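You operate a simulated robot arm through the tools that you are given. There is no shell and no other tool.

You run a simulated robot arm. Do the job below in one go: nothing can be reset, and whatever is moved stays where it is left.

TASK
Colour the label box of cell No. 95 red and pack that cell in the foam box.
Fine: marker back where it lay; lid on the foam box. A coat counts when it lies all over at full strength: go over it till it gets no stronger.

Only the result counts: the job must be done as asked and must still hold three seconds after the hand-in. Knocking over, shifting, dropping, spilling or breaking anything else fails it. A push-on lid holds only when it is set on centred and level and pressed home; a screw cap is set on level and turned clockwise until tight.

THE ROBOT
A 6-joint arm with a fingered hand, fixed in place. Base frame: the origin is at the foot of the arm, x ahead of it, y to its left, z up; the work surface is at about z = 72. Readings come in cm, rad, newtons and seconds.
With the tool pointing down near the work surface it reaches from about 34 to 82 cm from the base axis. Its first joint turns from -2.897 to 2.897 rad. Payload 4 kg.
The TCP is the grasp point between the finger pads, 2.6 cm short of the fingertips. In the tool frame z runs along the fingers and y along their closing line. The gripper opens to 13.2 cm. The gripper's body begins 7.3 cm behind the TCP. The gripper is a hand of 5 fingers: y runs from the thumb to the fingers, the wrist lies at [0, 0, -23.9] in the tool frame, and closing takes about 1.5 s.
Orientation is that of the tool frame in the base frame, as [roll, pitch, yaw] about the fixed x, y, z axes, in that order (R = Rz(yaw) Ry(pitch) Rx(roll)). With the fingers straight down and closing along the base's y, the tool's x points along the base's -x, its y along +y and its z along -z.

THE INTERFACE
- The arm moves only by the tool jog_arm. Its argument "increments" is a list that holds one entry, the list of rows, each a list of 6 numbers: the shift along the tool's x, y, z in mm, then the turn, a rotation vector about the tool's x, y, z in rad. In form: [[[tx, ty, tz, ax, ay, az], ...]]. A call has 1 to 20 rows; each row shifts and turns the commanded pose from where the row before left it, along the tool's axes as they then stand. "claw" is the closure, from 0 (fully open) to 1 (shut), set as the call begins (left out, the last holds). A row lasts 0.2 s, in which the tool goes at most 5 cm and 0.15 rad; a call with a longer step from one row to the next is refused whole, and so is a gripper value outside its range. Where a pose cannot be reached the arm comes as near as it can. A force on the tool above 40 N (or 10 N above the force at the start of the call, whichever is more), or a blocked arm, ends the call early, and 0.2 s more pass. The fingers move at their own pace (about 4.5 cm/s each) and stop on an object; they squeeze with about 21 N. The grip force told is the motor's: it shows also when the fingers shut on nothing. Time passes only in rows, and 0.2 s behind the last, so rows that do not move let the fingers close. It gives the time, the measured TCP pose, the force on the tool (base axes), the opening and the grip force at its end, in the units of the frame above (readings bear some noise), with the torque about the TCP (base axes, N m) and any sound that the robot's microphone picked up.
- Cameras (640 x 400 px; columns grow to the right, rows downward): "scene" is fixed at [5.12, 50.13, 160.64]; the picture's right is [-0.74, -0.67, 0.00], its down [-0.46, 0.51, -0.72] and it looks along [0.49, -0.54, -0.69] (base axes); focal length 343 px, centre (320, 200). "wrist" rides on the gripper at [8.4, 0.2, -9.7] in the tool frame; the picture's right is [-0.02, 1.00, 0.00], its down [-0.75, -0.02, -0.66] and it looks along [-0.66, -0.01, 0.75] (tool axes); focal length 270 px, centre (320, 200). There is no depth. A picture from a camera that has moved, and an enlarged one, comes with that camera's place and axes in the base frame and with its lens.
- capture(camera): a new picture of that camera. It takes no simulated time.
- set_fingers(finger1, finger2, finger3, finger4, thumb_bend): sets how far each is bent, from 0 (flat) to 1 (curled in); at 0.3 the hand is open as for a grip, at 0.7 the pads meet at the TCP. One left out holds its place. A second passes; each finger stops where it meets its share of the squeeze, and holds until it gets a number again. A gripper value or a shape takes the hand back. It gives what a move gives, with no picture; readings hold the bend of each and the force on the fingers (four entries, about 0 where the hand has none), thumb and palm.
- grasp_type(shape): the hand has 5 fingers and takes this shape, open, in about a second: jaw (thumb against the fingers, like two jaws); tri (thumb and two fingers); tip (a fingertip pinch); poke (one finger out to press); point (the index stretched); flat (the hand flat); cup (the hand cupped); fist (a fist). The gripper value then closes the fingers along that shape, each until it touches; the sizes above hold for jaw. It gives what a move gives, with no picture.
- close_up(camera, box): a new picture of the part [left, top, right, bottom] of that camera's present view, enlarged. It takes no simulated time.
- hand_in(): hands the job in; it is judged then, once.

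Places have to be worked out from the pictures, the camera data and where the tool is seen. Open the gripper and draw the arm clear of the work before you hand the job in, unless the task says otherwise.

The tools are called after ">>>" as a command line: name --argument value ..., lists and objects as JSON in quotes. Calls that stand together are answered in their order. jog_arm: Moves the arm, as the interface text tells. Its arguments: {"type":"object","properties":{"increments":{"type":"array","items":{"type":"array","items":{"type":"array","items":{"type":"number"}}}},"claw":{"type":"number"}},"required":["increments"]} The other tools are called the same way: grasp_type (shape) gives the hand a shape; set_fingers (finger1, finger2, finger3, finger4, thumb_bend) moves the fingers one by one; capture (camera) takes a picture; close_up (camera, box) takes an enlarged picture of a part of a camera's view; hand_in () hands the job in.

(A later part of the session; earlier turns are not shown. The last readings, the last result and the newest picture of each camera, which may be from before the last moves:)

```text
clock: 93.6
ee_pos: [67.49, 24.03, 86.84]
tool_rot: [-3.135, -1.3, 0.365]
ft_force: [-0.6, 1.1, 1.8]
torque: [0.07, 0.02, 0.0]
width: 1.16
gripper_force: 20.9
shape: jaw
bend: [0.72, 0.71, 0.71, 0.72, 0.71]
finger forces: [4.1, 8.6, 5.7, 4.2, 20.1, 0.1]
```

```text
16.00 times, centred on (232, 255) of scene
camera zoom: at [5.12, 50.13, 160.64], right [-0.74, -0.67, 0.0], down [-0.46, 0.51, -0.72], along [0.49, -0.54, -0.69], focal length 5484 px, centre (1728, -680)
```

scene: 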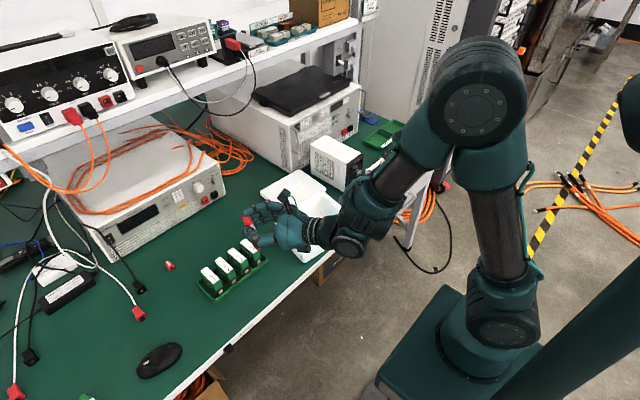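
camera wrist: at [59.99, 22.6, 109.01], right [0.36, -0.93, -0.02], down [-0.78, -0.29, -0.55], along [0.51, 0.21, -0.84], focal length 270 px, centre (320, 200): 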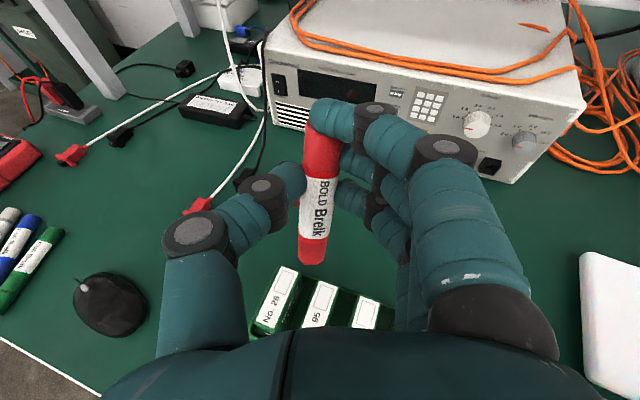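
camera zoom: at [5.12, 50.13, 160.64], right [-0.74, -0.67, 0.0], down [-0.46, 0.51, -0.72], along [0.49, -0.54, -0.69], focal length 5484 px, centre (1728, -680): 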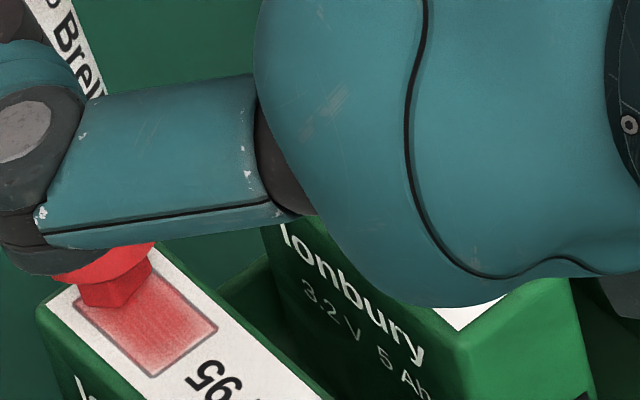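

The middle is deepening, the rim lags. I lift briefly and move outward to judge the whole box.

>>> jog_arm --increments '[[[5, 0, -1.3, 0, 0, 0], [5, 0, -1.3, 0, 0, 0], [3.7, 5.4, 13.5, 0, 0, 0], [3.7, 5.4, 13.5, 0, 0, 0], [0, 0, 0, 0, 0, 0], [0, 0, 0, 0, 0, 0]]]'

>>> close_up --camera "wrist" --box '[260, 250, 380, 340]'

>>> close_up --camera "scene" --box '[220, 250, 240, 265]'

```text
clock: 95.0
ee_pos: [70.73, 24.11, 87.86]
tool_rot: [-3.138, -1.3, 0.367]
ft_force: [-0.3, 0.0, -0.7]
torque: [-0.02, 0.0, -0.02]
width: 1.17
gripper_force: 20.8
shape: jaw
bend: [0.72, 0.71, 0.71, 0.71, 0.71]
finger forces: [3.8, 7.9, 6.1, 4.7, 19.0, 0.0]
```

```text
4.44 times, centred on (320, 295) of wrist
camera zoom: at [64.21, 21.46, 98.6], right [0.36, -0.93, -0.02], down [-0.78, -0.29, -0.55], along [0.51, 0.21, -0.84], focal length 1201 px, centre (320, -222)
```

zoom: 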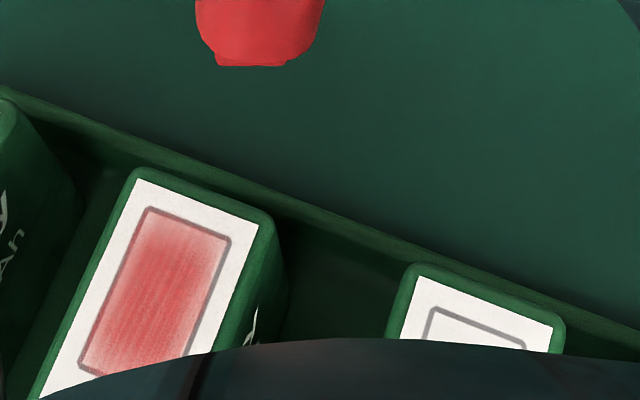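

```text
16.00 times, centred on (230, 258) of scene
camera zoom: at [5.12, 50.13, 160.64], right [-0.74, -0.67, 0.0], down [-0.46, 0.51, -0.72], along [0.49, -0.54, -0.69], focal length 5484 px, centre (1760, -720)
```

zoom: 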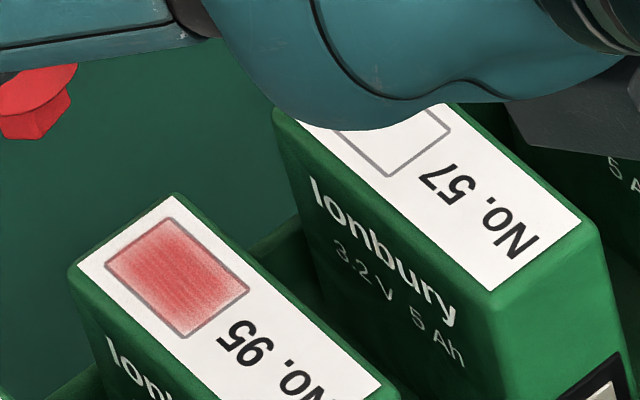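

A good view: streaky red at around 60%, paler along the rim. I return to the same height and make passes at ±3 and ±2 mm sideways, also a bit beyond the ends.

>>> jog_arm --increments '[[[-3.7, -5.4, -13.5, 0, 0, 0], [-3.2, -4.6, -11.7, 0, 0, 0], [-0.29, 2.8, -1.04, 0, 0, 0], [-5, 0, 1.3, 0, 0, 0], [-5, 0, 1.3, 0, 0, 0], [-1, -1.44, -3.6, 0, 0, 0], [-1, -1.44, -3.6, 0, 0, 0], [-1, -1.44, -3.6, 0, 0, 0], [-1, -1.44, -3.6, 0, 0, 0], [-1, -1.44, -3.6, 0, 0, 0], [-1, -1.44, -3.6, 0, 0, 0], [-1, -1.44, -3.6, 0, 0, 0], [1, 1.44, 3.6, 0, 0, 0], [1, 1.44, 3.6, 0, 0, 0], [1, 1.44, 3.6, 0, 0, 0], [1, 1.44, 3.6, 0, 0, 0], [1, 1.44, 3.6, 0, 0, 0], [1, 1.44, 3.6, 0, 0, 0], [1, 1.44, 3.6, 0, 0, 0], [0, 0, 0, 0, 0, 0]]]'

>>> jog_arm --increments '[[[0.3, -2.8, 1.04, 0, 0, 0], [0.29, -2.8, 1.04, 0, 0, 0], [-1, -1.44, -3.6, 0, 0, 0], [-1, -1.44, -3.6, 0, 0, 0], [-1, -1.44, -3.6, 0, 0, 0], [-1, -1.44, -3.6, 0, 0, 0], [-1, -1.44, -3.6, 0, 0, 0], [-1, -1.44, -3.6, 0, 0, 0], [-1, -1.44, -3.6, 0, 0, 0], [1, 1.44, 3.6, 0, 0, 0], [1, 1.44, 3.6, 0, 0, 0], [1, 1.44, 3.6, 0, 0, 0], [1, 1.44, 3.6, 0, 0, 0], [1, 1.44, 3.6, 0, 0, 0], [1, 1.44, 3.6, 0, 0, 0], [1, 1.44, 3.6, 0, 0, 0], [-0.1, 0.93, -0.35, 0, 0, 0], [0, 0, 0, 0, 0, 0]]]'

>>> close_up --camera "wrist" --box '[250, 200, 430, 335]'

>>> close_up --camera "scene" --box '[220, 245, 244, 265]'

```text
clock: 99.2
ee_pos: [67.73, 23.8, 86.91]
tool_rot: [-3.138, -1.3, 0.367]
ft_force: [-0.6, -0.1, -0.7]
torque: [-0.01, 0.01, 0.01]
width: 1.18
gripper_force: 21.1
shape: jaw
bend: [0.72, 0.71, 0.71, 0.71, 0.71]
finger forces: [4.2, 7.7, 6.9, 4.4, 19.1, 0.0]
```

```text
clock: 103.0
ee_pos: [67.88, 24.2, 86.99]
tool_rot: [-3.14, -1.301, 0.366]
ft_force: [-0.2, 0.4, 1.0]
torque: [0.05, 0.04, 0.03]
width: 1.17
gripper_force: 20.8
shape: jaw
bend: [0.72, 0.71, 0.71, 0.71, 0.71]
finger forces: [4.5, 8.1, 6.5, 3.7, 19.9, 0.1]
```

```text
2.96 times, centred on (340, 268) of wrist
camera zoom: at [61.4, 21.61, 97.55], right [0.36, -0.93, -0.02], down [-0.78, -0.29, -0.55], along [0.51, 0.21, -0.83], focal length 801 px, centre (261, 0)
```

zoom: 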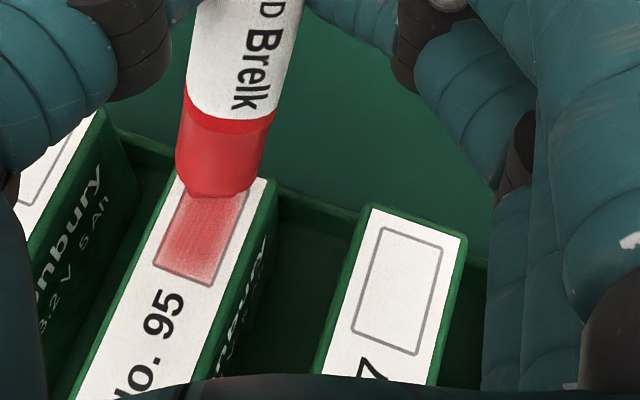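

```text
16.00 times, centred on (232, 255) of scene
camera zoom: at [5.12, 50.13, 160.64], right [-0.74, -0.67, 0.0], down [-0.46, 0.51, -0.72], along [0.49, -0.54, -0.69], focal length 5484 px, centre (1728, -680)
```

zoom: 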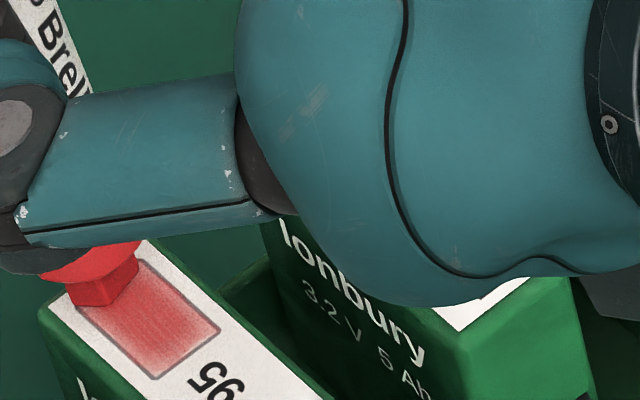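

The contact line is the nib's far edge, so the near end needs a longer inward overshoot. I shift the range: strokes between about x 67.5 and 64.2.

>>> jog_arm --increments '[[[-0.1, 0, 0.03, 0, 0, 0], [-1, -1.44, -3.6, 0, 0, 0], [-1, -1.44, -3.6, 0, 0, 0], [-1, -1.44, -3.6, 0, 0, 0], [-1, -1.44, -3.6, 0, 0, 0], [-1, -1.44, -3.6, 0, 0, 0], [-1, -1.44, -3.6, 0, 0, 0], [-1, -1.44, -3.6, 0, 0, 0], [-1, -1.44, -3.6, 0, 0, 0], [-1, -1.44, -3.6, 0, 0, 0], [-0.1, 0.93, -0.35, 0, 0, 0], [1, 1.44, 3.6, 0, 0, 0], [1, 1.44, 3.6, 0, 0, 0], [1, 1.44, 3.6, 0, 0, 0], [1, 1.44, 3.6, 0, 0, 0], [1, 1.44, 3.6, 0, 0, 0], [1, 1.44, 3.6, 0, 0, 0], [1, 1.44, 3.6, 0, 0, 0], [1, 1.44, 3.6, 0, 0, 0], [-0.1, 0.93, -0.35, 0, 0, 0]]]'

>>> jog_arm --increments '[[[0, 0, 0, 0, 0, 0], [-1, -1.44, -3.6, 0, 0, 0], [-1, -1.44, -3.6, 0, 0, 0], [-1, -1.44, -3.6, 0, 0, 0], [-1, -1.44, -3.6, 0, 0, 0], [-1, -1.44, -3.6, 0, 0, 0], [-1, -1.44, -3.6, 0, 0, 0], [-1, -1.44, -3.6, 0, 0, 0], [-1, -1.44, -3.6, 0, 0, 0], [-0.1, 0.93, -0.35, 0, 0, 0], [1, 1.44, 3.6, 0, 0, 0], [1, 1.44, 3.6, 0, 0, 0], [1, 1.44, 3.6, 0, 0, 0], [1, 1.44, 3.6, 0, 0, 0], [1, 1.44, 3.6, 0, 0, 0], [1, 1.44, 3.6, 0, 0, 0], [1, 1.44, 3.6, 0, 0, 0], [1, 1.44, 3.6, 0, 0, 0], [0, 0, 0, 0, 0, 0]]]'

>>> close_up --camera "wrist" --box '[250, 200, 430, 335]'

>>> close_up --camera "scene" --box '[220, 245, 244, 265]'

```text
clock: 107.2
ee_pos: [67.41, 24.06, 86.8]
tool_rot: [-3.136, -1.3, 0.364]
ft_force: [-0.9, -0.3, 1.9]
torque: [0.08, 0.07, 0.0]
width: 1.17
gripper_force: 20.8
shape: jaw
bend: [0.72, 0.71, 0.71, 0.71, 0.71]
finger forces: [4.3, 8.5, 6.1, 3.8, 20.7, 0.0]
```

```text
clock: 111.2
ee_pos: [67.49, 23.99, 86.73]
tool_rot: [-3.14, -1.299, 0.368]
ft_force: [-1.6, 0.0, 2.9]
torque: [0.02, 0.11, 0.0]
width: 1.18
gripper_force: 20.9
shape: jaw
bend: [0.72, 0.71, 0.71, 0.72, 0.71]
finger forces: [4.4, 8.9, 5.8, 3.9, 20.5, 0.0]
```

```text
2.96 times, centred on (340, 268) of wrist
camera zoom: at [61.06, 21.3, 97.53], right [0.36, -0.93, -0.02], down [-0.78, -0.29, -0.55], along [0.51, 0.21, -0.84], focal length 801 px, centre (261, 0)
```

zoom: 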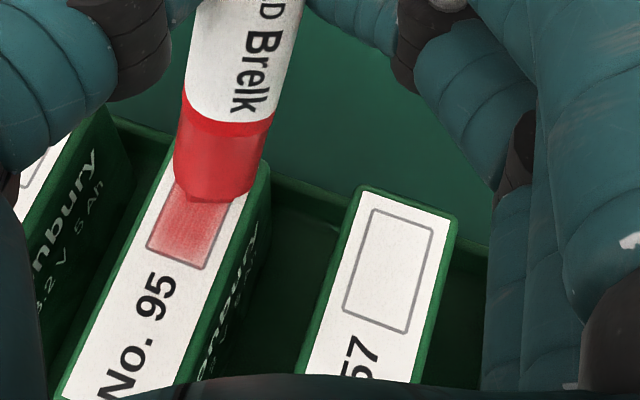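

```text
16.00 times, centred on (232, 255) of scene
camera zoom: at [5.12, 50.13, 160.64], right [-0.74, -0.67, 0.0], down [-0.46, 0.51, -0.72], along [0.49, -0.54, -0.69], focal length 5484 px, centre (1728, -680)
```

zoom: 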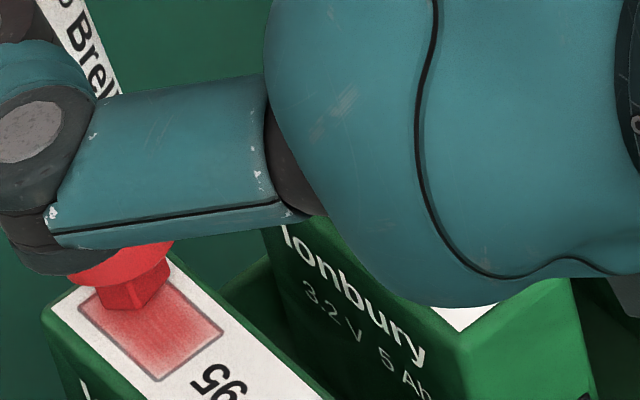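

The near rim simply had fewer passes so far. I continue with more full passes at several sideways offsets.

>>> jog_arm --increments '[[[0.2, -1.87, 0.7, 0, 0, 0], [-1, -1.44, -3.6, 0, 0, 0], [-1, -1.44, -3.6, 0, 0, 0], [-1, -1.44, -3.6, 0, 0, 0], [-1, -1.44, -3.6, 0, 0, 0], [-1, -1.44, -3.6, 0, 0, 0], [-1, -1.44, -3.6, 0, 0, 0], [-1, -1.44, -3.6, 0, 0, 0], [-1, -1.44, -3.6, 0, 0, 0], [0.2, -1.87, 0.7, 0, 0, 0], [1, 1.44, 3.6, 0, 0, 0], [1, 1.44, 3.6, 0, 0, 0], [1, 1.44, 3.6, 0, 0, 0], [1, 1.44, 3.6, 0, 0, 0], [1, 1.44, 3.6, 0, 0, 0], [1, 1.44, 3.6, 0, 0, 0], [1, 1.44, 3.6, 0, 0, 0], [1, 1.44, 3.6, 0, 0, 0], [0.1, -0.93, 0.35, 0, 0, 0]]]'

>>> jog_arm --increments '[[[0, 0, 0, 0, 0, 0], [-1, -1.44, -3.6, 0, 0, 0], [-1, -1.44, -3.6, 0, 0, 0], [-1, -1.44, -3.6, 0, 0, 0], [-1, -1.44, -3.6, 0, 0, 0], [-1, -1.44, -3.6, 0, 0, 0], [-1, -1.44, -3.6, 0, 0, 0], [-1, -1.44, -3.6, 0, 0, 0], [-1, -1.44, -3.6, 0, 0, 0], [-0.4, 3.73, -1.4, 0, 0, 0], [1, 1.44, 3.6, 0, 0, 0], [1, 1.44, 3.6, 0, 0, 0], [1, 1.44, 3.6, 0, 0, 0], [1, 1.44, 3.6, 0, 0, 0], [1, 1.44, 3.6, 0, 0, 0], [1, 1.44, 3.6, 0, 0, 0], [1, 1.44, 3.6, 0, 0, 0], [1, 1.44, 3.6, 0, 0, 0], [-0.2, 1.87, -0.7, 0, 0, 0]]]'

>>> jog_arm --increments '[[[0, 0, 0, 0, 0, 0], [-1, -1.44, -3.6, 0, 0, 0], [-1, -1.44, -3.6, 0, 0, 0], [-1, -1.44, -3.6, 0, 0, 0], [-1, -1.44, -3.6, 0, 0, 0], [-1, -1.44, -3.6, 0, 0, 0], [-1, -1.44, -3.6, 0, 0, 0], [-1, -1.44, -3.6, 0, 0, 0], [-1, -1.44, -3.6, 0, 0, 0], [0.2, -1.87, 0.7, 0, 0, 0], [1, 1.44, 3.6, 0, 0, 0], [1, 1.44, 3.6, 0, 0, 0], [1, 1.44, 3.6, 0, 0, 0], [1, 1.44, 3.6, 0, 0, 0], [1, 1.44, 3.6, 0, 0, 0], [1, 1.44, 3.6, 0, 0, 0], [1, 1.44, 3.6, 0, 0, 0], [1, 1.44, 3.6, 0, 0, 0], [0, 0, 0, 0, 0, 0]]]'

>>> close_up --camera "wrist" --box '[250, 200, 430, 335]'

>>> close_up --camera "scene" --box '[220, 245, 244, 265]'

```text
clock: 115.2
ee_pos: [67.42, 24.56, 86.86]
tool_rot: [-3.137, -1.299, 0.366]
ft_force: [-0.7, 0.6, 0.3]
torque: [-0.02, -0.02, 0.02]
width: 1.16
gripper_force: 21.0
shape: jaw
bend: [0.72, 0.7, 0.71, 0.71, 0.71]
finger forces: [4.1, 7.8, 6.9, 4.3, 19.3, 0.1]
```

```text
clock: 119.2
ee_pos: [67.32, 23.88, 86.84]
tool_rot: [-3.139, -1.301, 0.367]
ft_force: [0.7, 0.5, -0.1]
torque: [0.04, 0.0, 0.0]
width: 1.15
gripper_force: 21.2
shape: jaw
bend: [0.72, 0.7, 0.71, 0.71, 0.71]
finger forces: [3.9, 7.9, 6.6, 4.3, 19.7, 0.0]
```

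```text
clock: 123.2
ee_pos: [67.37, 24.1, 86.89]
tool_rot: [-3.137, -1.301, 0.364]
ft_force: [0.0, 0.1, 1.1]
torque: [-0.01, 0.03, 0.03]
width: 1.18
gripper_force: 20.9
shape: jaw
bend: [0.72, 0.7, 0.71, 0.72, 0.71]
finger forces: [4.0, 7.9, 6.9, 4.3, 19.6, 0.0]
```

```text
2.96 times, centred on (340, 268) of wrist
camera zoom: at [61.0, 21.45, 97.54], right [0.36, -0.93, -0.02], down [-0.78, -0.29, -0.55], along [0.51, 0.21, -0.84], focal length 801 px, centre (261, 0)
```

zoom: 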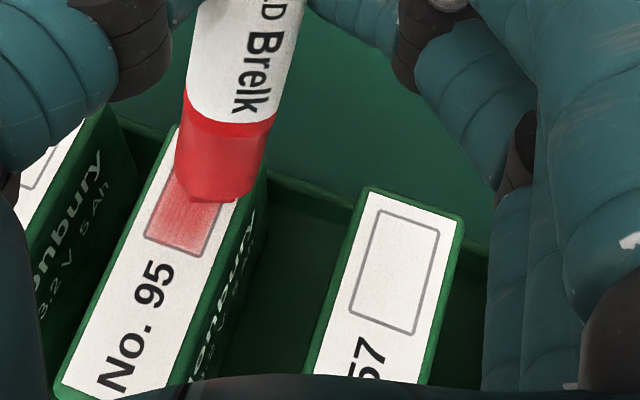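

```text
16.00 times, centred on (232, 255) of scene
camera zoom: at [5.12, 50.13, 160.64], right [-0.74, -0.67, 0.0], down [-0.46, 0.51, -0.72], along [0.49, -0.54, -0.69], focal length 5484 px, centre (1728, -680)
```

zoom: 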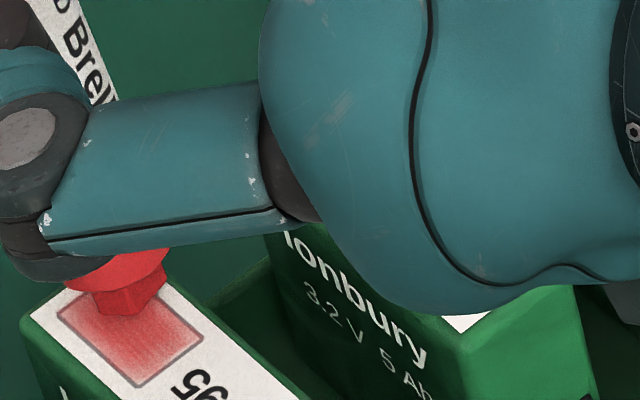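

The cell has shifted about 2 mm to +y, and the force is near zero. I follow it 2 mm in +y, press 0.2 mm more, and rub short strokes at the near end.

>>> jog_arm --increments '[[[0.0, -1.87, 0.75, 0, 0, 0], [-1, -1.44, -3.6, 0, 0, 0], [-1, -1.44, -3.6, 0, 0, 0], [-1, -1.44, -3.6, 0, 0, 0], [-1, -1.44, -3.6, 0, 0, 0], [-1, -1.44, -3.6, 0, 0, 0], [1, 1.44, 3.6, 0, 0, 0], [1, 1.44, 3.6, 0, 0, 0], [1, 1.44, 3.6, 0, 0, 0], [-1, -1.44, -3.6, 0, 0, 0], [-1, -1.44, -3.6, 0, 0, 0], [-1, -1.44, -3.6, 0, 0, 0], [1, 1.44, 3.6, 0, 0, 0], [1, 1.44, 3.6, 0, 0, 0], [1, 1.44, 3.6, 0, 0, 0], [-1, -1.44, -3.6, 0, 0, 0], [-1, -1.44, -3.6, 0, 0, 0], [-1, -1.44, -3.6, 0, 0, 0], [0, 0, 0, 0, 0, 0]]]'

>>> close_up --camera "wrist" --box '[250, 200, 430, 335]'

>>> jog_arm --increments '[[[1, 1.44, 3.6, 0, 0, 0], [1, 1.44, 3.6, 0, 0, 0], [1, 1.44, 3.6, 0, 0, 0], [1, 1.44, 3.6, 0, 0, 0], [1, 1.44, 3.6, 0, 0, 0], [0, 0, 0, 0, 0, 0]]]'

>>> close_up --camera "wrist" --box '[250, 200, 430, 335]'

>>> close_up --camera "scene" --box '[220, 245, 244, 265]'

```text
clock: 127.2
ee_pos: [65.4, 24.34, 86.96]
tool_rot: [-3.139, -1.3, 0.367]
ft_force: [5.3, 0.3, 12.3]
torque: [0.09, -0.51, -0.03]
width: 1.19
gripper_force: 20.8
shape: jaw
bend: [0.73, 0.71, 0.71, 0.71, 0.71]
finger forces: [8.7, 6.8, 5.8, 4.5, 17.1, 0.0]
```

```text
2.96 times, centred on (340, 268) of wrist
camera zoom: at [58.96, 21.62, 97.62], right [0.36, -0.93, -0.02], down [-0.78, -0.29, -0.55], along [0.51, 0.21, -0.83], focal length 801 px, centre (261, 0)
```

zoom: 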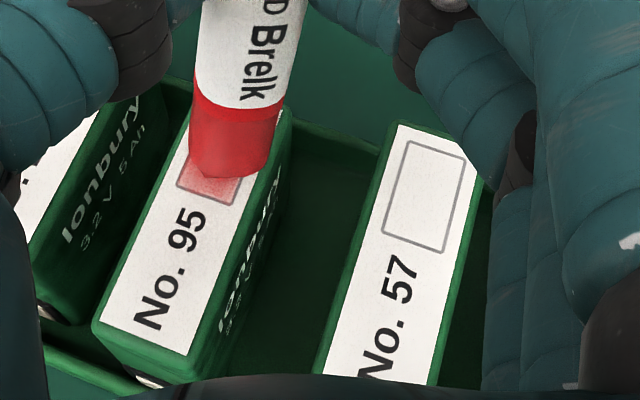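

```text
clock: 128.6
ee_pos: [67.51, 24.32, 86.73]
tool_rot: [-3.139, -1.299, 0.367]
ft_force: [0.0, 0.5, 0.3]
torque: [-0.02, 0.01, -0.02]
width: 1.17
gripper_force: 20.7
shape: jaw
bend: [0.72, 0.7, 0.71, 0.72, 0.71]
finger forces: [4.5, 8.0, 6.7, 4.3, 19.3, 0.1]
```

```text
2.96 times, centred on (340, 268) of wrist
camera zoom: at [61.03, 21.64, 97.56], right [0.36, -0.93, -0.02], down [-0.79, -0.29, -0.55], along [0.51, 0.21, -0.84], focal length 801 px, centre (261, 0)
```

zoom: 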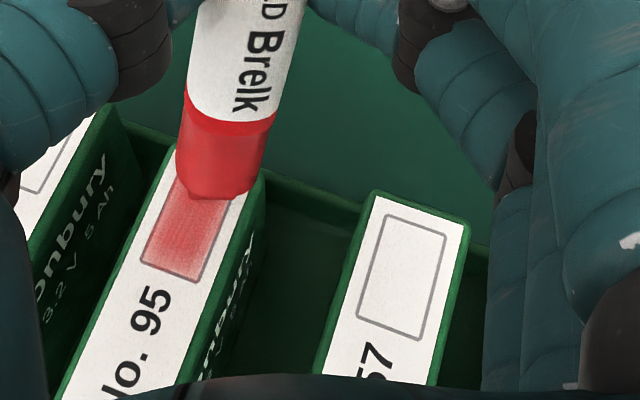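

```text
16.00 times, centred on (232, 255) of scene
camera zoom: at [5.12, 50.13, 160.64], right [-0.74, -0.67, 0.0], down [-0.46, 0.51, -0.72], along [0.49, -0.54, -0.69], focal length 5484 px, centre (1728, -680)
```

zoom: 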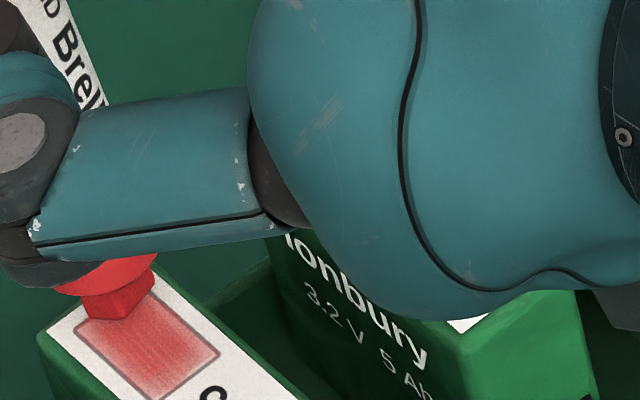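

Pushing inward makes the leaning nib dig in and drag the cell along. I lift 1.5 cm and tilt the marker upright (another 0.25 rad) so that it bears flat and rubs evenly both ways.

>>> jog_arm --increments '[[[5, 0, -1.3, 0, 0, 0], [10, 0, -2.7, 0, 0, 0], [0, 0, 0, 0, 0.125, 0], [0, 0, 0, 0, 0.125, 0], [0, 0, 0, 0, 0, 0], [0, 0, 0, 0, 0, 0]]]'

>>> capture --camera "wrist"

>>> close_up --camera "scene" --box '[190, 210, 290, 300]'

```text
clock: 130.0
ee_pos: [67.4, 23.96, 87.46]
tool_rot: [-3.128, -1.489, 0.339]
ft_force: [0.6, 0.4, 0.5]
torque: [0.0, -0.03, 0.0]
width: 1.19
gripper_force: 20.8
shape: jaw
bend: [0.72, 0.71, 0.71, 0.71, 0.71]
finger forces: [3.7, 7.4, 6.2, 4.2, 18.2, 0.0]
out of reach, approached as far as the arm can: row 4
```

```text
taken
camera wrist: at [59.25, 20.75, 96.55], right [0.34, -0.94, -0.02], down [-0.68, -0.23, -0.7], along [0.65, 0.25, -0.72], focal length 270 px, centre (320, 200)
```

wrist: 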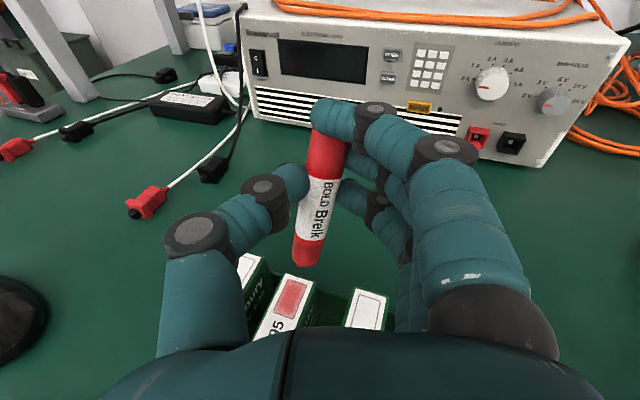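

```text
4.44 times, centred on (240, 255) of scene
camera zoom: at [5.12, 50.13, 160.64], right [-0.74, -0.67, 0.0], down [-0.46, 0.51, -0.72], along [0.49, -0.54, -0.69], focal length 1523 px, centre (676, -44)
```

zoom: 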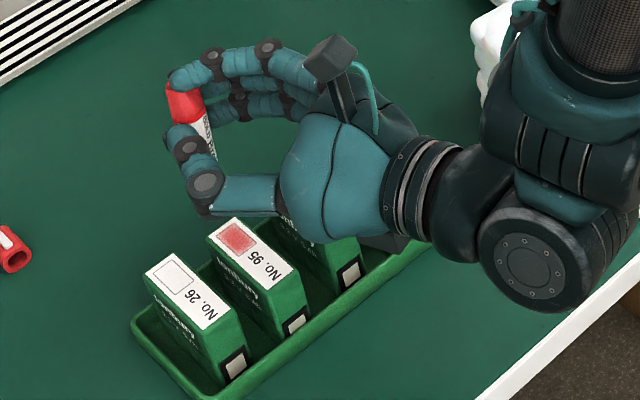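

Nearly upright is beyond the arm's reach here, so I step back to about 1.425 rad tilt, and turn -0.137 rad about the tool axis to take out the marker's sideways lean.

>>> jog_arm --increments '[[[0, 0, 0, 0, -0.125, 0], [0, 0, 0, 0, 0, -0.137], [0, 0, 0, 0, 0, 0], [0, 0, 0, 0, 0, 0]]]'

>>> close_up --camera "wrist" --box '[230, 190, 430, 340]'

>>> close_up --camera "scene" --box '[210, 235, 260, 275]'

```text
clock: 131.0
ee_pos: [67.38, 24.35, 88.44]
tool_rot: [2.392, -1.372, 1.127]
ft_force: [0.5, -0.2, -1.2]
torque: [-0.01, -0.01, 0.0]
width: 1.21
gripper_force: 21.2
shape: jaw
bend: [0.72, 0.71, 0.71, 0.71, 0.71]
finger forces: [3.2, 7.4, 6.0, 4.2, 18.0, 0.0]
```

```text
2.67 times, centred on (330, 265) of wrist
camera zoom: at [59.39, 22.23, 98.08], right [0.37, -0.92, 0.11], down [-0.68, -0.36, -0.64], along [0.63, 0.16, -0.76], focal length 721 px, centre (293, 27)
```

zoom: 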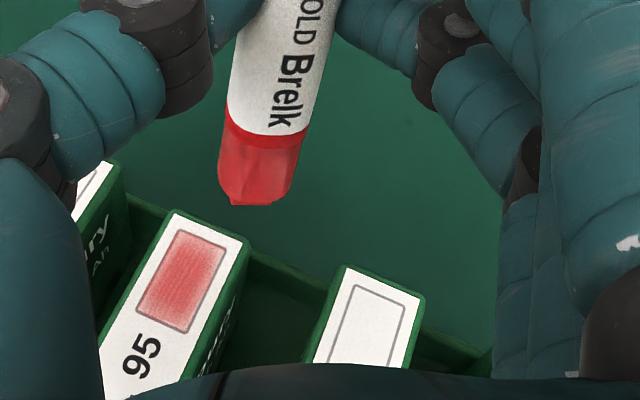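

```text
10.00 times, centred on (235, 255) of scene
camera zoom: at [5.12, 50.13, 160.64], right [-0.74, -0.67, 0.0], down [-0.46, 0.51, -0.72], along [0.49, -0.54, -0.69], focal length 3428 px, centre (1170, -350)
```

zoom: 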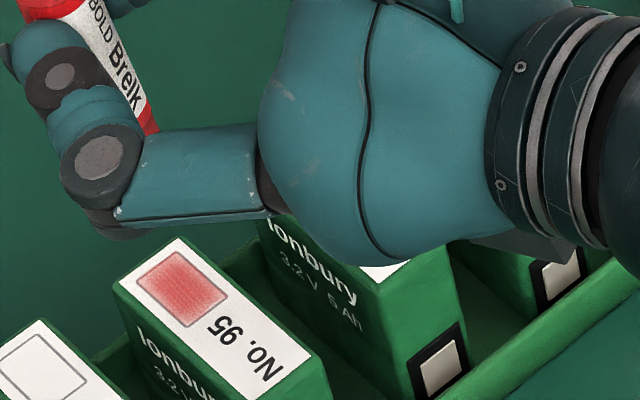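

The nib is now nearly upright, seen about 2.3 cm beyond and 1.1 cm beside the box centre, 1.5 cm up. I move over the box and lower 1.2 cm.

>>> jog_arm --increments '[[[0, -9.35, -8.65, 0, 0, 0], [0, -9.35, -8.65, 0, 0, 0], [-5.9, -0.8, 0.87, 0, 0, 0], [-5.9, -0.8, 0.87, 0, 0, 0], [0, 0, 0, 0, 0, 0], [0, 0, 0, 0, 0, 0]]]'

>>> close_up --camera "wrist" --box '[230, 190, 430, 340]'

>>> close_up --camera "scene" --box '[210, 235, 260, 275]'

```text
clock: 132.4
ee_pos: [65.11, 25.36, 87.23]
tool_rot: [2.395, -1.372, 1.125]
ft_force: [-0.2, -0.3, -1.0]
torque: [0.01, -0.01, -0.01]
width: 1.19
gripper_force: 20.7
shape: jaw
bend: [0.72, 0.71, 0.71, 0.71, 0.71]
finger forces: [3.0, 7.3, 6.1, 4.1, 18.0, 0.1]
```

```text
2.67 times, centred on (330, 265) of wrist
camera zoom: at [57.13, 23.34, 96.95], right [0.37, -0.92, 0.11], down [-0.68, -0.36, -0.64], along [0.63, 0.16, -0.76], focal length 721 px, centre (293, 27)
```

zoom: 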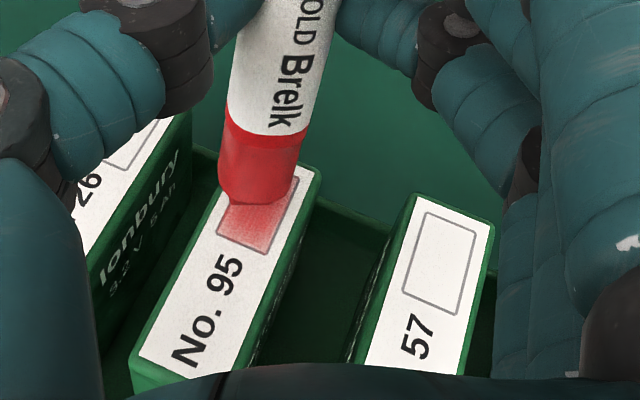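

```text
10.00 times, centred on (235, 255) of scene
camera zoom: at [5.12, 50.13, 160.64], right [-0.74, -0.67, 0.0], down [-0.46, 0.51, -0.72], along [0.49, -0.54, -0.69], focal length 3428 px, centre (1170, -350)
```

zoom: 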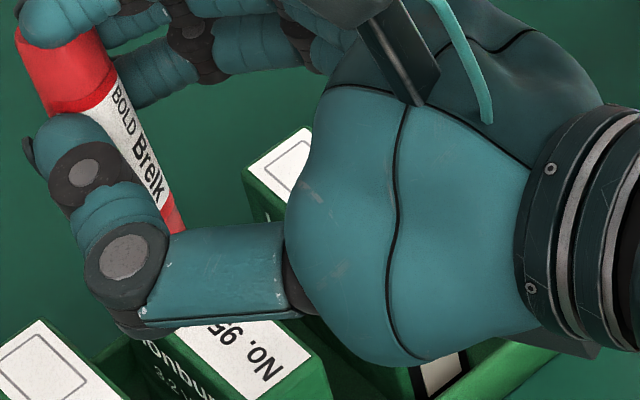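

The wrist view shows the nib right over the box, about 4 mm up. I lower by 3 mm, then in half-millimetre steps.

>>> jog_arm --increments '[[[-2.94, -0.41, 0.44, 0, 0, 0], [0, 0, 0, 0, 0, 0], [0, 0, 0, 0, 0, 0]]]'

>>> jog_arm --increments '[[[-0.49, -0.07, 0.07, 0, 0, 0], [0, 0, 0, 0, 0, 0], [0, 0, 0, 0, 0, 0]]]'

>>> jog_arm --increments '[[[-0.49, -0.07, 0.07, 0, 0, 0], [0, 0, 0, 0, 0, 0], [0, 0, 0, 0, 0, 0]]]'

>>> close_up --camera "wrist" --box '[230, 190, 430, 340]'

```text
clock: 133.2
ee_pos: [65.31, 25.48, 86.95]
tool_rot: [2.394, -1.371, 1.127]
ft_force: [0.0, 0.0, -0.1]
torque: [-0.03, -0.03, -0.01]
width: 1.21
gripper_force: 21.2
shape: jaw
bend: [0.72, 0.71, 0.71, 0.71, 0.71]
finger forces: [3.0, 7.2, 6.1, 4.0, 18.0, 0.1]
```

```text
clock: 134.0
ee_pos: [65.33, 25.31, 86.92]
tool_rot: [2.396, -1.372, 1.127]
ft_force: [0.1, 0.3, -0.2]
torque: [-0.02, -0.01, 0.02]
width: 1.19
gripper_force: 21.6
shape: jaw
bend: [0.72, 0.71, 0.71, 0.71, 0.71]
finger forces: [3.0, 7.2, 6.2, 4.1, 17.9, 0.1]
```

```text
clock: 134.8
ee_pos: [65.17, 25.37, 86.85]
tool_rot: [2.394, -1.371, 1.127]
ft_force: [0.9, 0.5, -0.2]
torque: [0.02, -0.01, 0.03]
width: 1.18
gripper_force: 21.1
shape: jaw
bend: [0.72, 0.71, 0.71, 0.71, 0.71]
finger forces: [2.9, 7.4, 6.1, 4.2, 18.1, 0.0]
```

```text
2.67 times, centred on (330, 265) of wrist
camera zoom: at [57.11, 23.32, 96.56], right [0.37, -0.92, 0.11], down [-0.68, -0.36, -0.64], along [0.63, 0.16, -0.76], focal length 721 px, centre (293, 27)
```

zoom: 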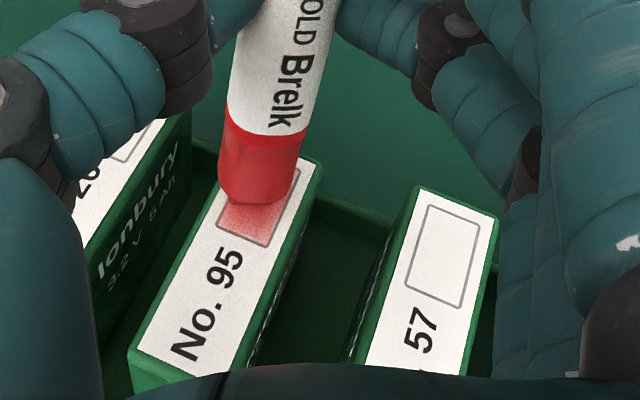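

Still no touch; another millimetre in two steps.

>>> jog_arm --increments '[[[-0.49, -0.07, 0.07, 0, 0, 0], [0, 0, 0, 0, 0, 0], [0, 0, 0, 0, 0, 0]]]'

>>> jog_arm --increments '[[[-0.49, -0.07, 0.07, 0, 0, 0], [0, 0, 0, 0, 0, 0], [0, 0, 0, 0, 0, 0]]]'

>>> jog_arm --increments '[[[-0.49, -0.07, 0.07, 0, 0, 0], [0, 0, 0, 0, 0, 0], [0, 0, 0, 0, 0, 0]]]'

```text
clock: 135.6
ee_pos: [65.22, 25.38, 86.88]
tool_rot: [2.395, -1.372, 1.128]
ft_force: [-0.4, 0.3, -0.5]
torque: [-0.02, 0.0, -0.03]
width: 1.2
gripper_force: 20.9
shape: jaw
bend: [0.72, 0.71, 0.71, 0.71, 0.71]
finger forces: [3.3, 7.4, 6.2, 4.1, 18.1, 0.0]
```

```text
clock: 136.4
ee_pos: [65.06, 25.41, 86.81]
tool_rot: [2.391, -1.373, 1.131]
ft_force: [1.1, 0.5, 7.4]
torque: [0.02, -0.11, -0.03]
width: 1.18
gripper_force: 20.5
shape: jaw
bend: [0.72, 0.71, 0.71, 0.71, 0.71]
finger forces: [4.4, 7.4, 6.1, 4.2, 18.5, 0.0]
```

```text
clock: 137.2
ee_pos: [65.2, 25.37, 86.84]
tool_rot: [2.385, -1.373, 1.137]
ft_force: [0.3, 0.6, 17.1]
torque: [0.04, -0.26, -0.02]
width: 1.19
gripper_force: 20.9
shape: jaw
bend: [0.72, 0.71, 0.71, 0.71, 0.71]
finger forces: [7.2, 7.2, 6.2, 4.3, 19.2, 0.0]
```

Contact found and overpressed to 17 N; I lift 0.7 mm to a light touch and rub along the whole box with the nib flat.

>>> jog_arm --increments '[[[0.69, 0.09, -0.1, 0, 0, 0], [0.313, 1.372, 3.389, 0, 0, 0], [0.313, 1.372, 3.389, 0, 0, 0], [0.313, 1.372, 3.389, 0, 0, 0], [0, 0, 0, 0, 0, 0]]]'

>>> close_up --camera "wrist" --box '[230, 190, 430, 340]'

>>> jog_arm --increments '[[[-0.313, -1.372, -3.389, 0, 0, 0], [-0.313, -1.372, -3.389, 0, 0, 0], [-0.313, -1.372, -3.389, 0, 0, 0], [-0.313, -1.372, -3.389, 0, 0, 0], [-0.313, -1.372, -3.389, 0, 0, 0], [-0.313, -1.372, -3.389, 0, 0, 0], [0, 0, 0, 0, 0, 0]]]'

>>> close_up --camera "wrist" --box '[230, 190, 430, 340]'

```text
clock: 138.4
ee_pos: [66.2, 25.33, 86.72]
tool_rot: [2.398, -1.371, 1.123]
ft_force: [-4.3, 0.3, 13.0]
torque: [0.03, 0.27, 0.01]
width: 1.2
gripper_force: 21.2
shape: jaw
bend: [0.71, 0.7, 0.71, 0.72, 0.72]
finger forces: [6.2, 9.5, 7.2, 4.1, 24.6, 0.0]
```

```text
2.67 times, centred on (330, 265) of wrist
camera zoom: at [58.15, 23.36, 96.36], right [0.37, -0.92, 0.11], down [-0.68, -0.36, -0.64], along [0.63, 0.16, -0.76], focal length 721 px, centre (293, 27)
```

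zoom: 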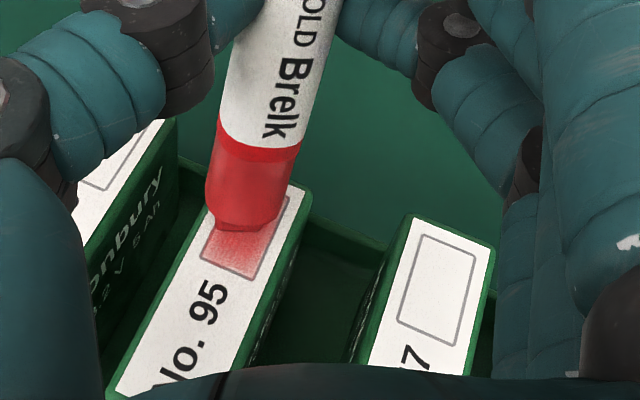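

```text
clock: 140.0
ee_pos: [64.05, 25.32, 86.76]
tool_rot: [2.395, -1.372, 1.127]
ft_force: [4.2, 1.6, 11.8]
torque: [0.11, -0.62, 0.03]
width: 1.17
gripper_force: 20.6
shape: jaw
bend: [0.73, 0.71, 0.71, 0.7, 0.71]
finger forces: [9.7, 6.4, 5.2, 4.8, 16.0, 0.0]
```

```text
2.67 times, centred on (330, 265) of wrist
camera zoom: at [56.01, 23.32, 96.46], right [0.38, -0.92, 0.11], down [-0.68, -0.36, -0.64], along [0.63, 0.16, -0.76], focal length 721 px, centre (293, 27)
```

zoom: 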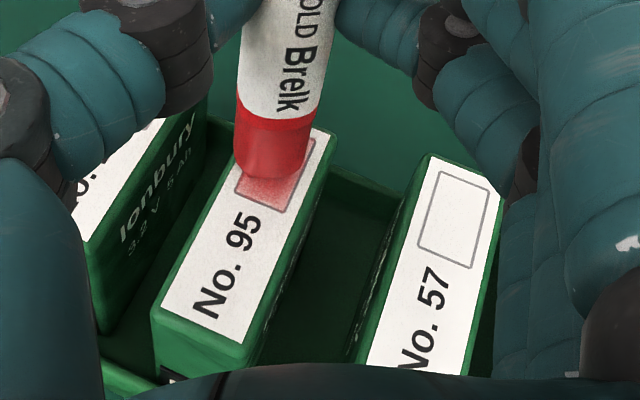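

The force is still 12 N and the cell slides along. I lift 0.5 mm and read.

>>> jog_arm --increments '[[[0.49, 0.07, -0.07, 0, 0, 0], [0, 0, 0, 0, 0, 0]]]'

>>> jog_arm --increments '[[[-0.313, -1.372, -3.389, 0, 0, 0], [-0.313, -1.372, -3.389, 0, 0, 0], [0, 0, 0, 0, 0, 0]]]'

>>> close_up --camera "wrist" --box '[230, 190, 430, 340]'

```text
clock: 140.6
ee_pos: [64.07, 25.38, 86.78]
tool_rot: [2.396, -1.372, 1.126]
ft_force: [4.3, 1.1, 9.7]
torque: [0.08, -0.51, 0.03]
width: 1.19
gripper_force: 20.7
shape: jaw
bend: [0.73, 0.71, 0.71, 0.7, 0.71]
finger forces: [8.1, 6.5, 5.3, 4.9, 16.1, 0.0]
```

```text
clock: 141.4
ee_pos: [63.24, 25.4, 86.81]
tool_rot: [2.397, -1.372, 1.125]
ft_force: [1.7, -0.4, 8.6]
torque: [0.02, -0.24, 0.01]
width: 1.17
gripper_force: 20.7
shape: jaw
bend: [0.73, 0.71, 0.71, 0.71, 0.71]
finger forces: [6.5, 7.3, 5.4, 5.0, 17.3, 0.1]
```

```text
2.67 times, centred on (330, 265) of wrist
camera zoom: at [55.25, 23.4, 96.48], right [0.38, -0.92, 0.11], down [-0.68, -0.36, -0.64], along [0.63, 0.16, -0.76], focal length 721 px, centre (293, 27)
```

zoom: 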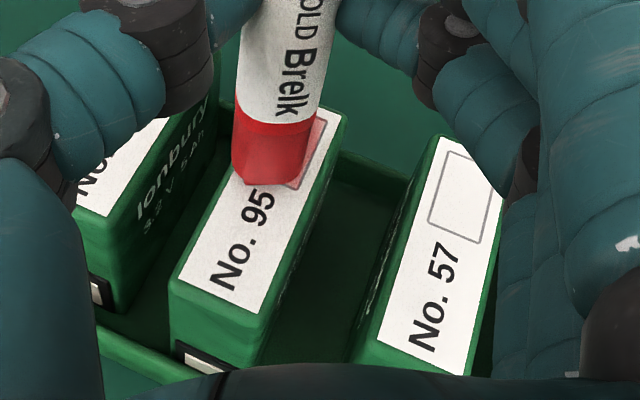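

The nib has now reached past the near edge. I lift 0.2 mm more and sweep outward the whole length, then look.

>>> jog_arm --increments '[[[0.2, 0.03, -0.03, 0, 0, 0], [0.313, 1.372, 3.389, 0, 0, 0], [0.313, 1.372, 3.389, 0, 0, 0], [0.313, 1.372, 3.389, 0, 0, 0], [0.313, 1.372, 3.389, 0, 0, 0], [0.313, 1.372, 3.389, 0, 0, 0], [0.313, 1.372, 3.389, 0, 0, 0], [0.313, 1.372, 3.389, 0, 0, 0], [0.313, 1.372, 3.389, 0, 0, 0], [0, 0, 0, 0, 0, 0]]]'

>>> close_up --camera "wrist" --box '[230, 190, 430, 340]'

```text
clock: 143.6
ee_pos: [66.28, 25.39, 86.68]
tool_rot: [2.397, -1.371, 1.125]
ft_force: [-2.5, -0.6, 5.5]
torque: [0.01, 0.17, 0.0]
width: 1.19
gripper_force: 21.2
shape: jaw
bend: [0.72, 0.7, 0.71, 0.71, 0.71]
finger forces: [5.7, 8.5, 7.3, 4.3, 21.7, 0.0]
```

```text
2.67 times, centred on (330, 265) of wrist
camera zoom: at [58.24, 23.33, 96.44], right [0.37, -0.92, 0.11], down [-0.68, -0.36, -0.64], along [0.63, 0.16, -0.76], focal length 721 px, centre (293, 27)
```

zoom: 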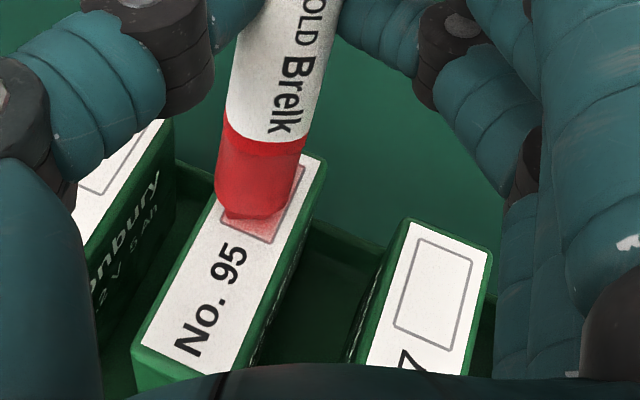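

Still dragging the cell a little at 5.5 N. I lift 0.25 mm more and continue outward.

>>> jog_arm --increments '[[[0.25, 0.03, -0.04, 0, 0, 0], [0.313, 1.372, 3.389, 0, 0, 0], [0.313, 1.372, 3.389, 0, 0, 0], [0.313, 1.372, 3.389, 0, 0, 0], [0, 0, 0, 0, 0, 0]]]'

>>> close_up --camera "wrist" --box '[230, 190, 430, 340]'

```text
clock: 144.8
ee_pos: [67.32, 25.32, 86.77]
tool_rot: [2.397, -1.37, 1.126]
ft_force: [-1.7, 0.6, 5.2]
torque: [0.0, 0.15, 0.02]
width: 1.19
gripper_force: 21.2
shape: jaw
bend: [0.72, 0.7, 0.71, 0.71, 0.71]
finger forces: [5.3, 8.3, 7.1, 4.3, 21.4, 0.0]
```

```text
2.67 times, centred on (330, 265) of wrist
camera zoom: at [59.3, 23.36, 96.45], right [0.37, -0.92, 0.11], down [-0.68, -0.36, -0.64], along [0.63, 0.16, -0.76], focal length 721 px, centre (293, 27)
```

zoom: 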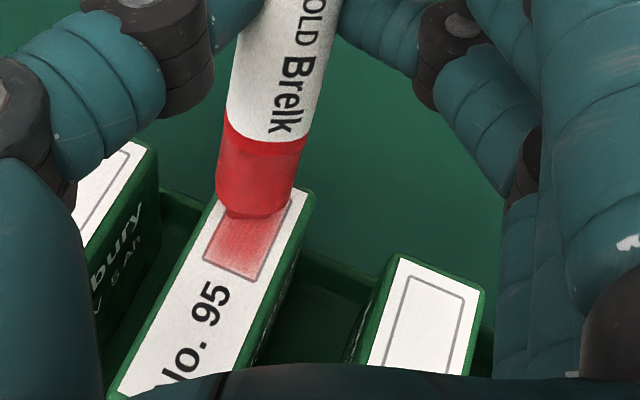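

Now the nib slides on the label. I do a full inward and outward sweep with a 1.5 mm sideways shift.

>>> jog_arm --increments '[[[0.41, 1.39, 3.37, 0, 0, 0], [-0.313, -1.372, -3.389, 0, 0, 0], [-0.313, -1.372, -3.389, 0, 0, 0], [-0.313, -1.372, -3.389, 0, 0, 0], [-0.313, -1.372, -3.389, 0, 0, 0], [-0.313, -1.372, -3.389, 0, 0, 0], [-0.313, -1.372, -3.389, 0, 0, 0], [-0.313, -1.372, -3.389, 0, 0, 0], [-0.313, -1.372, -3.389, 0, 0, 0], [-0.313, -1.372, -3.389, 0, 0, 0], [0, 0, 0, 0, 0, 0]]]'

>>> close_up --camera "wrist" --box '[230, 190, 430, 340]'

>>> jog_arm --increments '[[[0.313, 1.372, 3.389, 0, 0, 0], [0.313, 1.372, 3.389, 0, 0, 0], [0.313, 1.372, 3.389, 0, 0, 0], [0.313, 1.372, 3.389, 0, 0, 0], [0.313, 1.372, 3.389, 0, 0, 0], [0.313, 1.372, 3.389, 0, 0, 0], [0.313, 1.372, 3.389, 0, 0, 0], [0.313, 1.372, 3.389, 0, 0, 0], [0.313, 1.372, 3.389, 0, 0, 0], [0, 0, 0, 0, 0, 0]]]'

>>> close_up --camera "wrist" --box '[230, 190, 430, 340]'

```text
clock: 147.2
ee_pos: [64.25, 25.43, 86.88]
tool_rot: [2.395, -1.373, 1.124]
ft_force: [1.0, -0.2, 2.2]
torque: [0.01, -0.16, 0.01]
width: 1.16
gripper_force: 20.8
shape: jaw
bend: [0.72, 0.71, 0.71, 0.71, 0.71]
finger forces: [4.5, 7.4, 6.6, 4.8, 18.7, 0.0]
```

```text
2.67 times, centred on (330, 265) of wrist
camera zoom: at [56.39, 23.39, 96.5], right [0.38, -0.92, 0.11], down [-0.68, -0.36, -0.64], along [0.63, 0.16, -0.76], focal length 721 px, centre (293, 27)
```

zoom: 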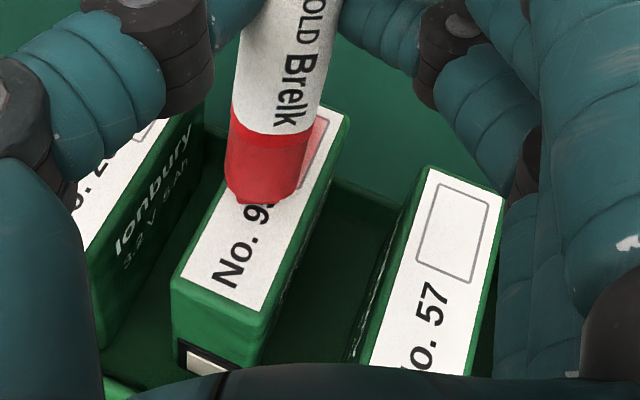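

```text
clock: 149.4
ee_pos: [67.56, 25.43, 86.83]
tool_rot: [2.393, -1.371, 1.128]
ft_force: [-1.9, 0.5, 6.0]
torque: [-0.01, 0.14, -0.02]
width: 1.2
gripper_force: 20.8
shape: jaw
bend: [0.72, 0.7, 0.71, 0.72, 0.71]
finger forces: [5.1, 8.6, 6.5, 4.5, 21.3, 0.0]
```

```text
2.67 times, centred on (330, 265) of wrist
camera zoom: at [59.67, 23.32, 96.44], right [0.37, -0.92, 0.11], down [-0.68, -0.36, -0.64], along [0.63, 0.16, -0.76], focal length 721 px, centre (293, 27)
```

zoom: 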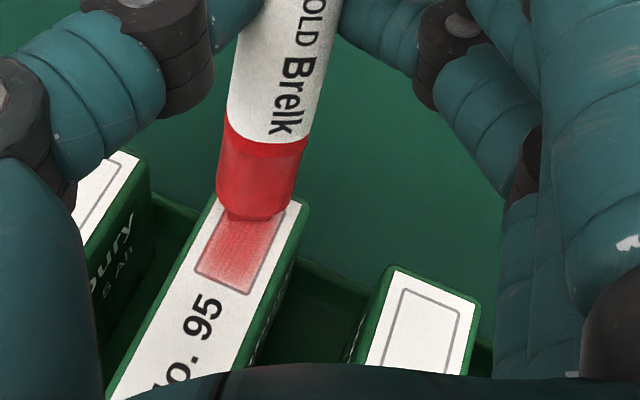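

Both directions now slide well over the full length. I repeat with sideways offsets of +2 and -2 mm.

>>> jog_arm --increments '[[[0.358, -1.835, 0.71, 0, 0, 0], [-0.313, -1.372, -3.389, 0, 0, 0], [-0.313, -1.372, -3.389, 0, 0, 0], [-0.313, -1.372, -3.389, 0, 0, 0], [-0.313, -1.372, -3.389, 0, 0, 0], [-0.313, -1.372, -3.389, 0, 0, 0], [-0.313, -1.372, -3.389, 0, 0, 0], [-0.313, -1.372, -3.389, 0, 0, 0], [-0.313, -1.372, -3.389, 0, 0, 0], [-0.313, -1.372, -3.389, 0, 0, 0], [0.313, 1.372, 3.389, 0, 0, 0], [0.313, 1.372, 3.389, 0, 0, 0], [0.313, 1.372, 3.389, 0, 0, 0], [0.313, 1.372, 3.389, 0, 0, 0], [0.313, 1.372, 3.389, 0, 0, 0], [0.313, 1.372, 3.389, 0, 0, 0], [0.313, 1.372, 3.389, 0, 0, 0], [0.313, 1.372, 3.389, 0, 0, 0], [0.313, 1.372, 3.389, 0, 0, 0]]]'

>>> jog_arm --increments '[[[-0.716, 3.67, -1.42, 0, 0, 0], [-0.313, -1.372, -3.389, 0, 0, 0], [-0.313, -1.372, -3.389, 0, 0, 0], [-0.313, -1.372, -3.389, 0, 0, 0], [-0.313, -1.372, -3.389, 0, 0, 0], [-0.313, -1.372, -3.389, 0, 0, 0], [-0.313, -1.372, -3.389, 0, 0, 0], [-0.313, -1.372, -3.389, 0, 0, 0], [-0.313, -1.372, -3.389, 0, 0, 0], [-0.313, -1.372, -3.389, 0, 0, 0], [0.313, 1.372, 3.389, 0, 0, 0], [0.313, 1.372, 3.389, 0, 0, 0], [0.313, 1.372, 3.389, 0, 0, 0], [0.313, 1.372, 3.389, 0, 0, 0], [0.313, 1.372, 3.389, 0, 0, 0], [0.313, 1.372, 3.389, 0, 0, 0], [0.313, 1.372, 3.389, 0, 0, 0], [0.313, 1.372, 3.389, 0, 0, 0], [0.313, 1.372, 3.389, 0, 0, 0]]]'

>>> close_up --camera "wrist" --box '[230, 190, 430, 340]'

```text
clock: 153.4
ee_pos: [67.71, 25.61, 86.79]
tool_rot: [2.394, -1.371, 1.127]
ft_force: [0.3, 0.2, 0.4]
torque: [0.0, 0.0, 0.01]
width: 1.19
gripper_force: 21.1
shape: jaw
bend: [0.72, 0.71, 0.71, 0.71, 0.71]
finger forces: [3.5, 8.0, 6.3, 4.7, 19.2, 0.1]
```

```text
clock: 157.4
ee_pos: [67.79, 25.18, 86.8]
tool_rot: [2.392, -1.372, 1.129]
ft_force: [-0.7, -0.2, 2.4]
torque: [0.04, 0.06, -0.04]
width: 1.21
gripper_force: 21.1
shape: jaw
bend: [0.72, 0.7, 0.71, 0.71, 0.71]
finger forces: [3.7, 8.5, 6.2, 4.3, 20.1, 0.0]
```

```text
2.67 times, centred on (330, 265) of wrist
camera zoom: at [59.7, 23.11, 96.49], right [0.37, -0.92, 0.11], down [-0.68, -0.36, -0.65], along [0.63, 0.16, -0.76], focal length 721 px, centre (293, 27)
```

zoom: 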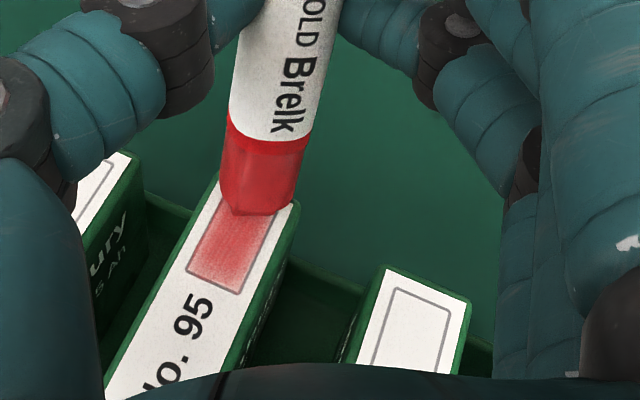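

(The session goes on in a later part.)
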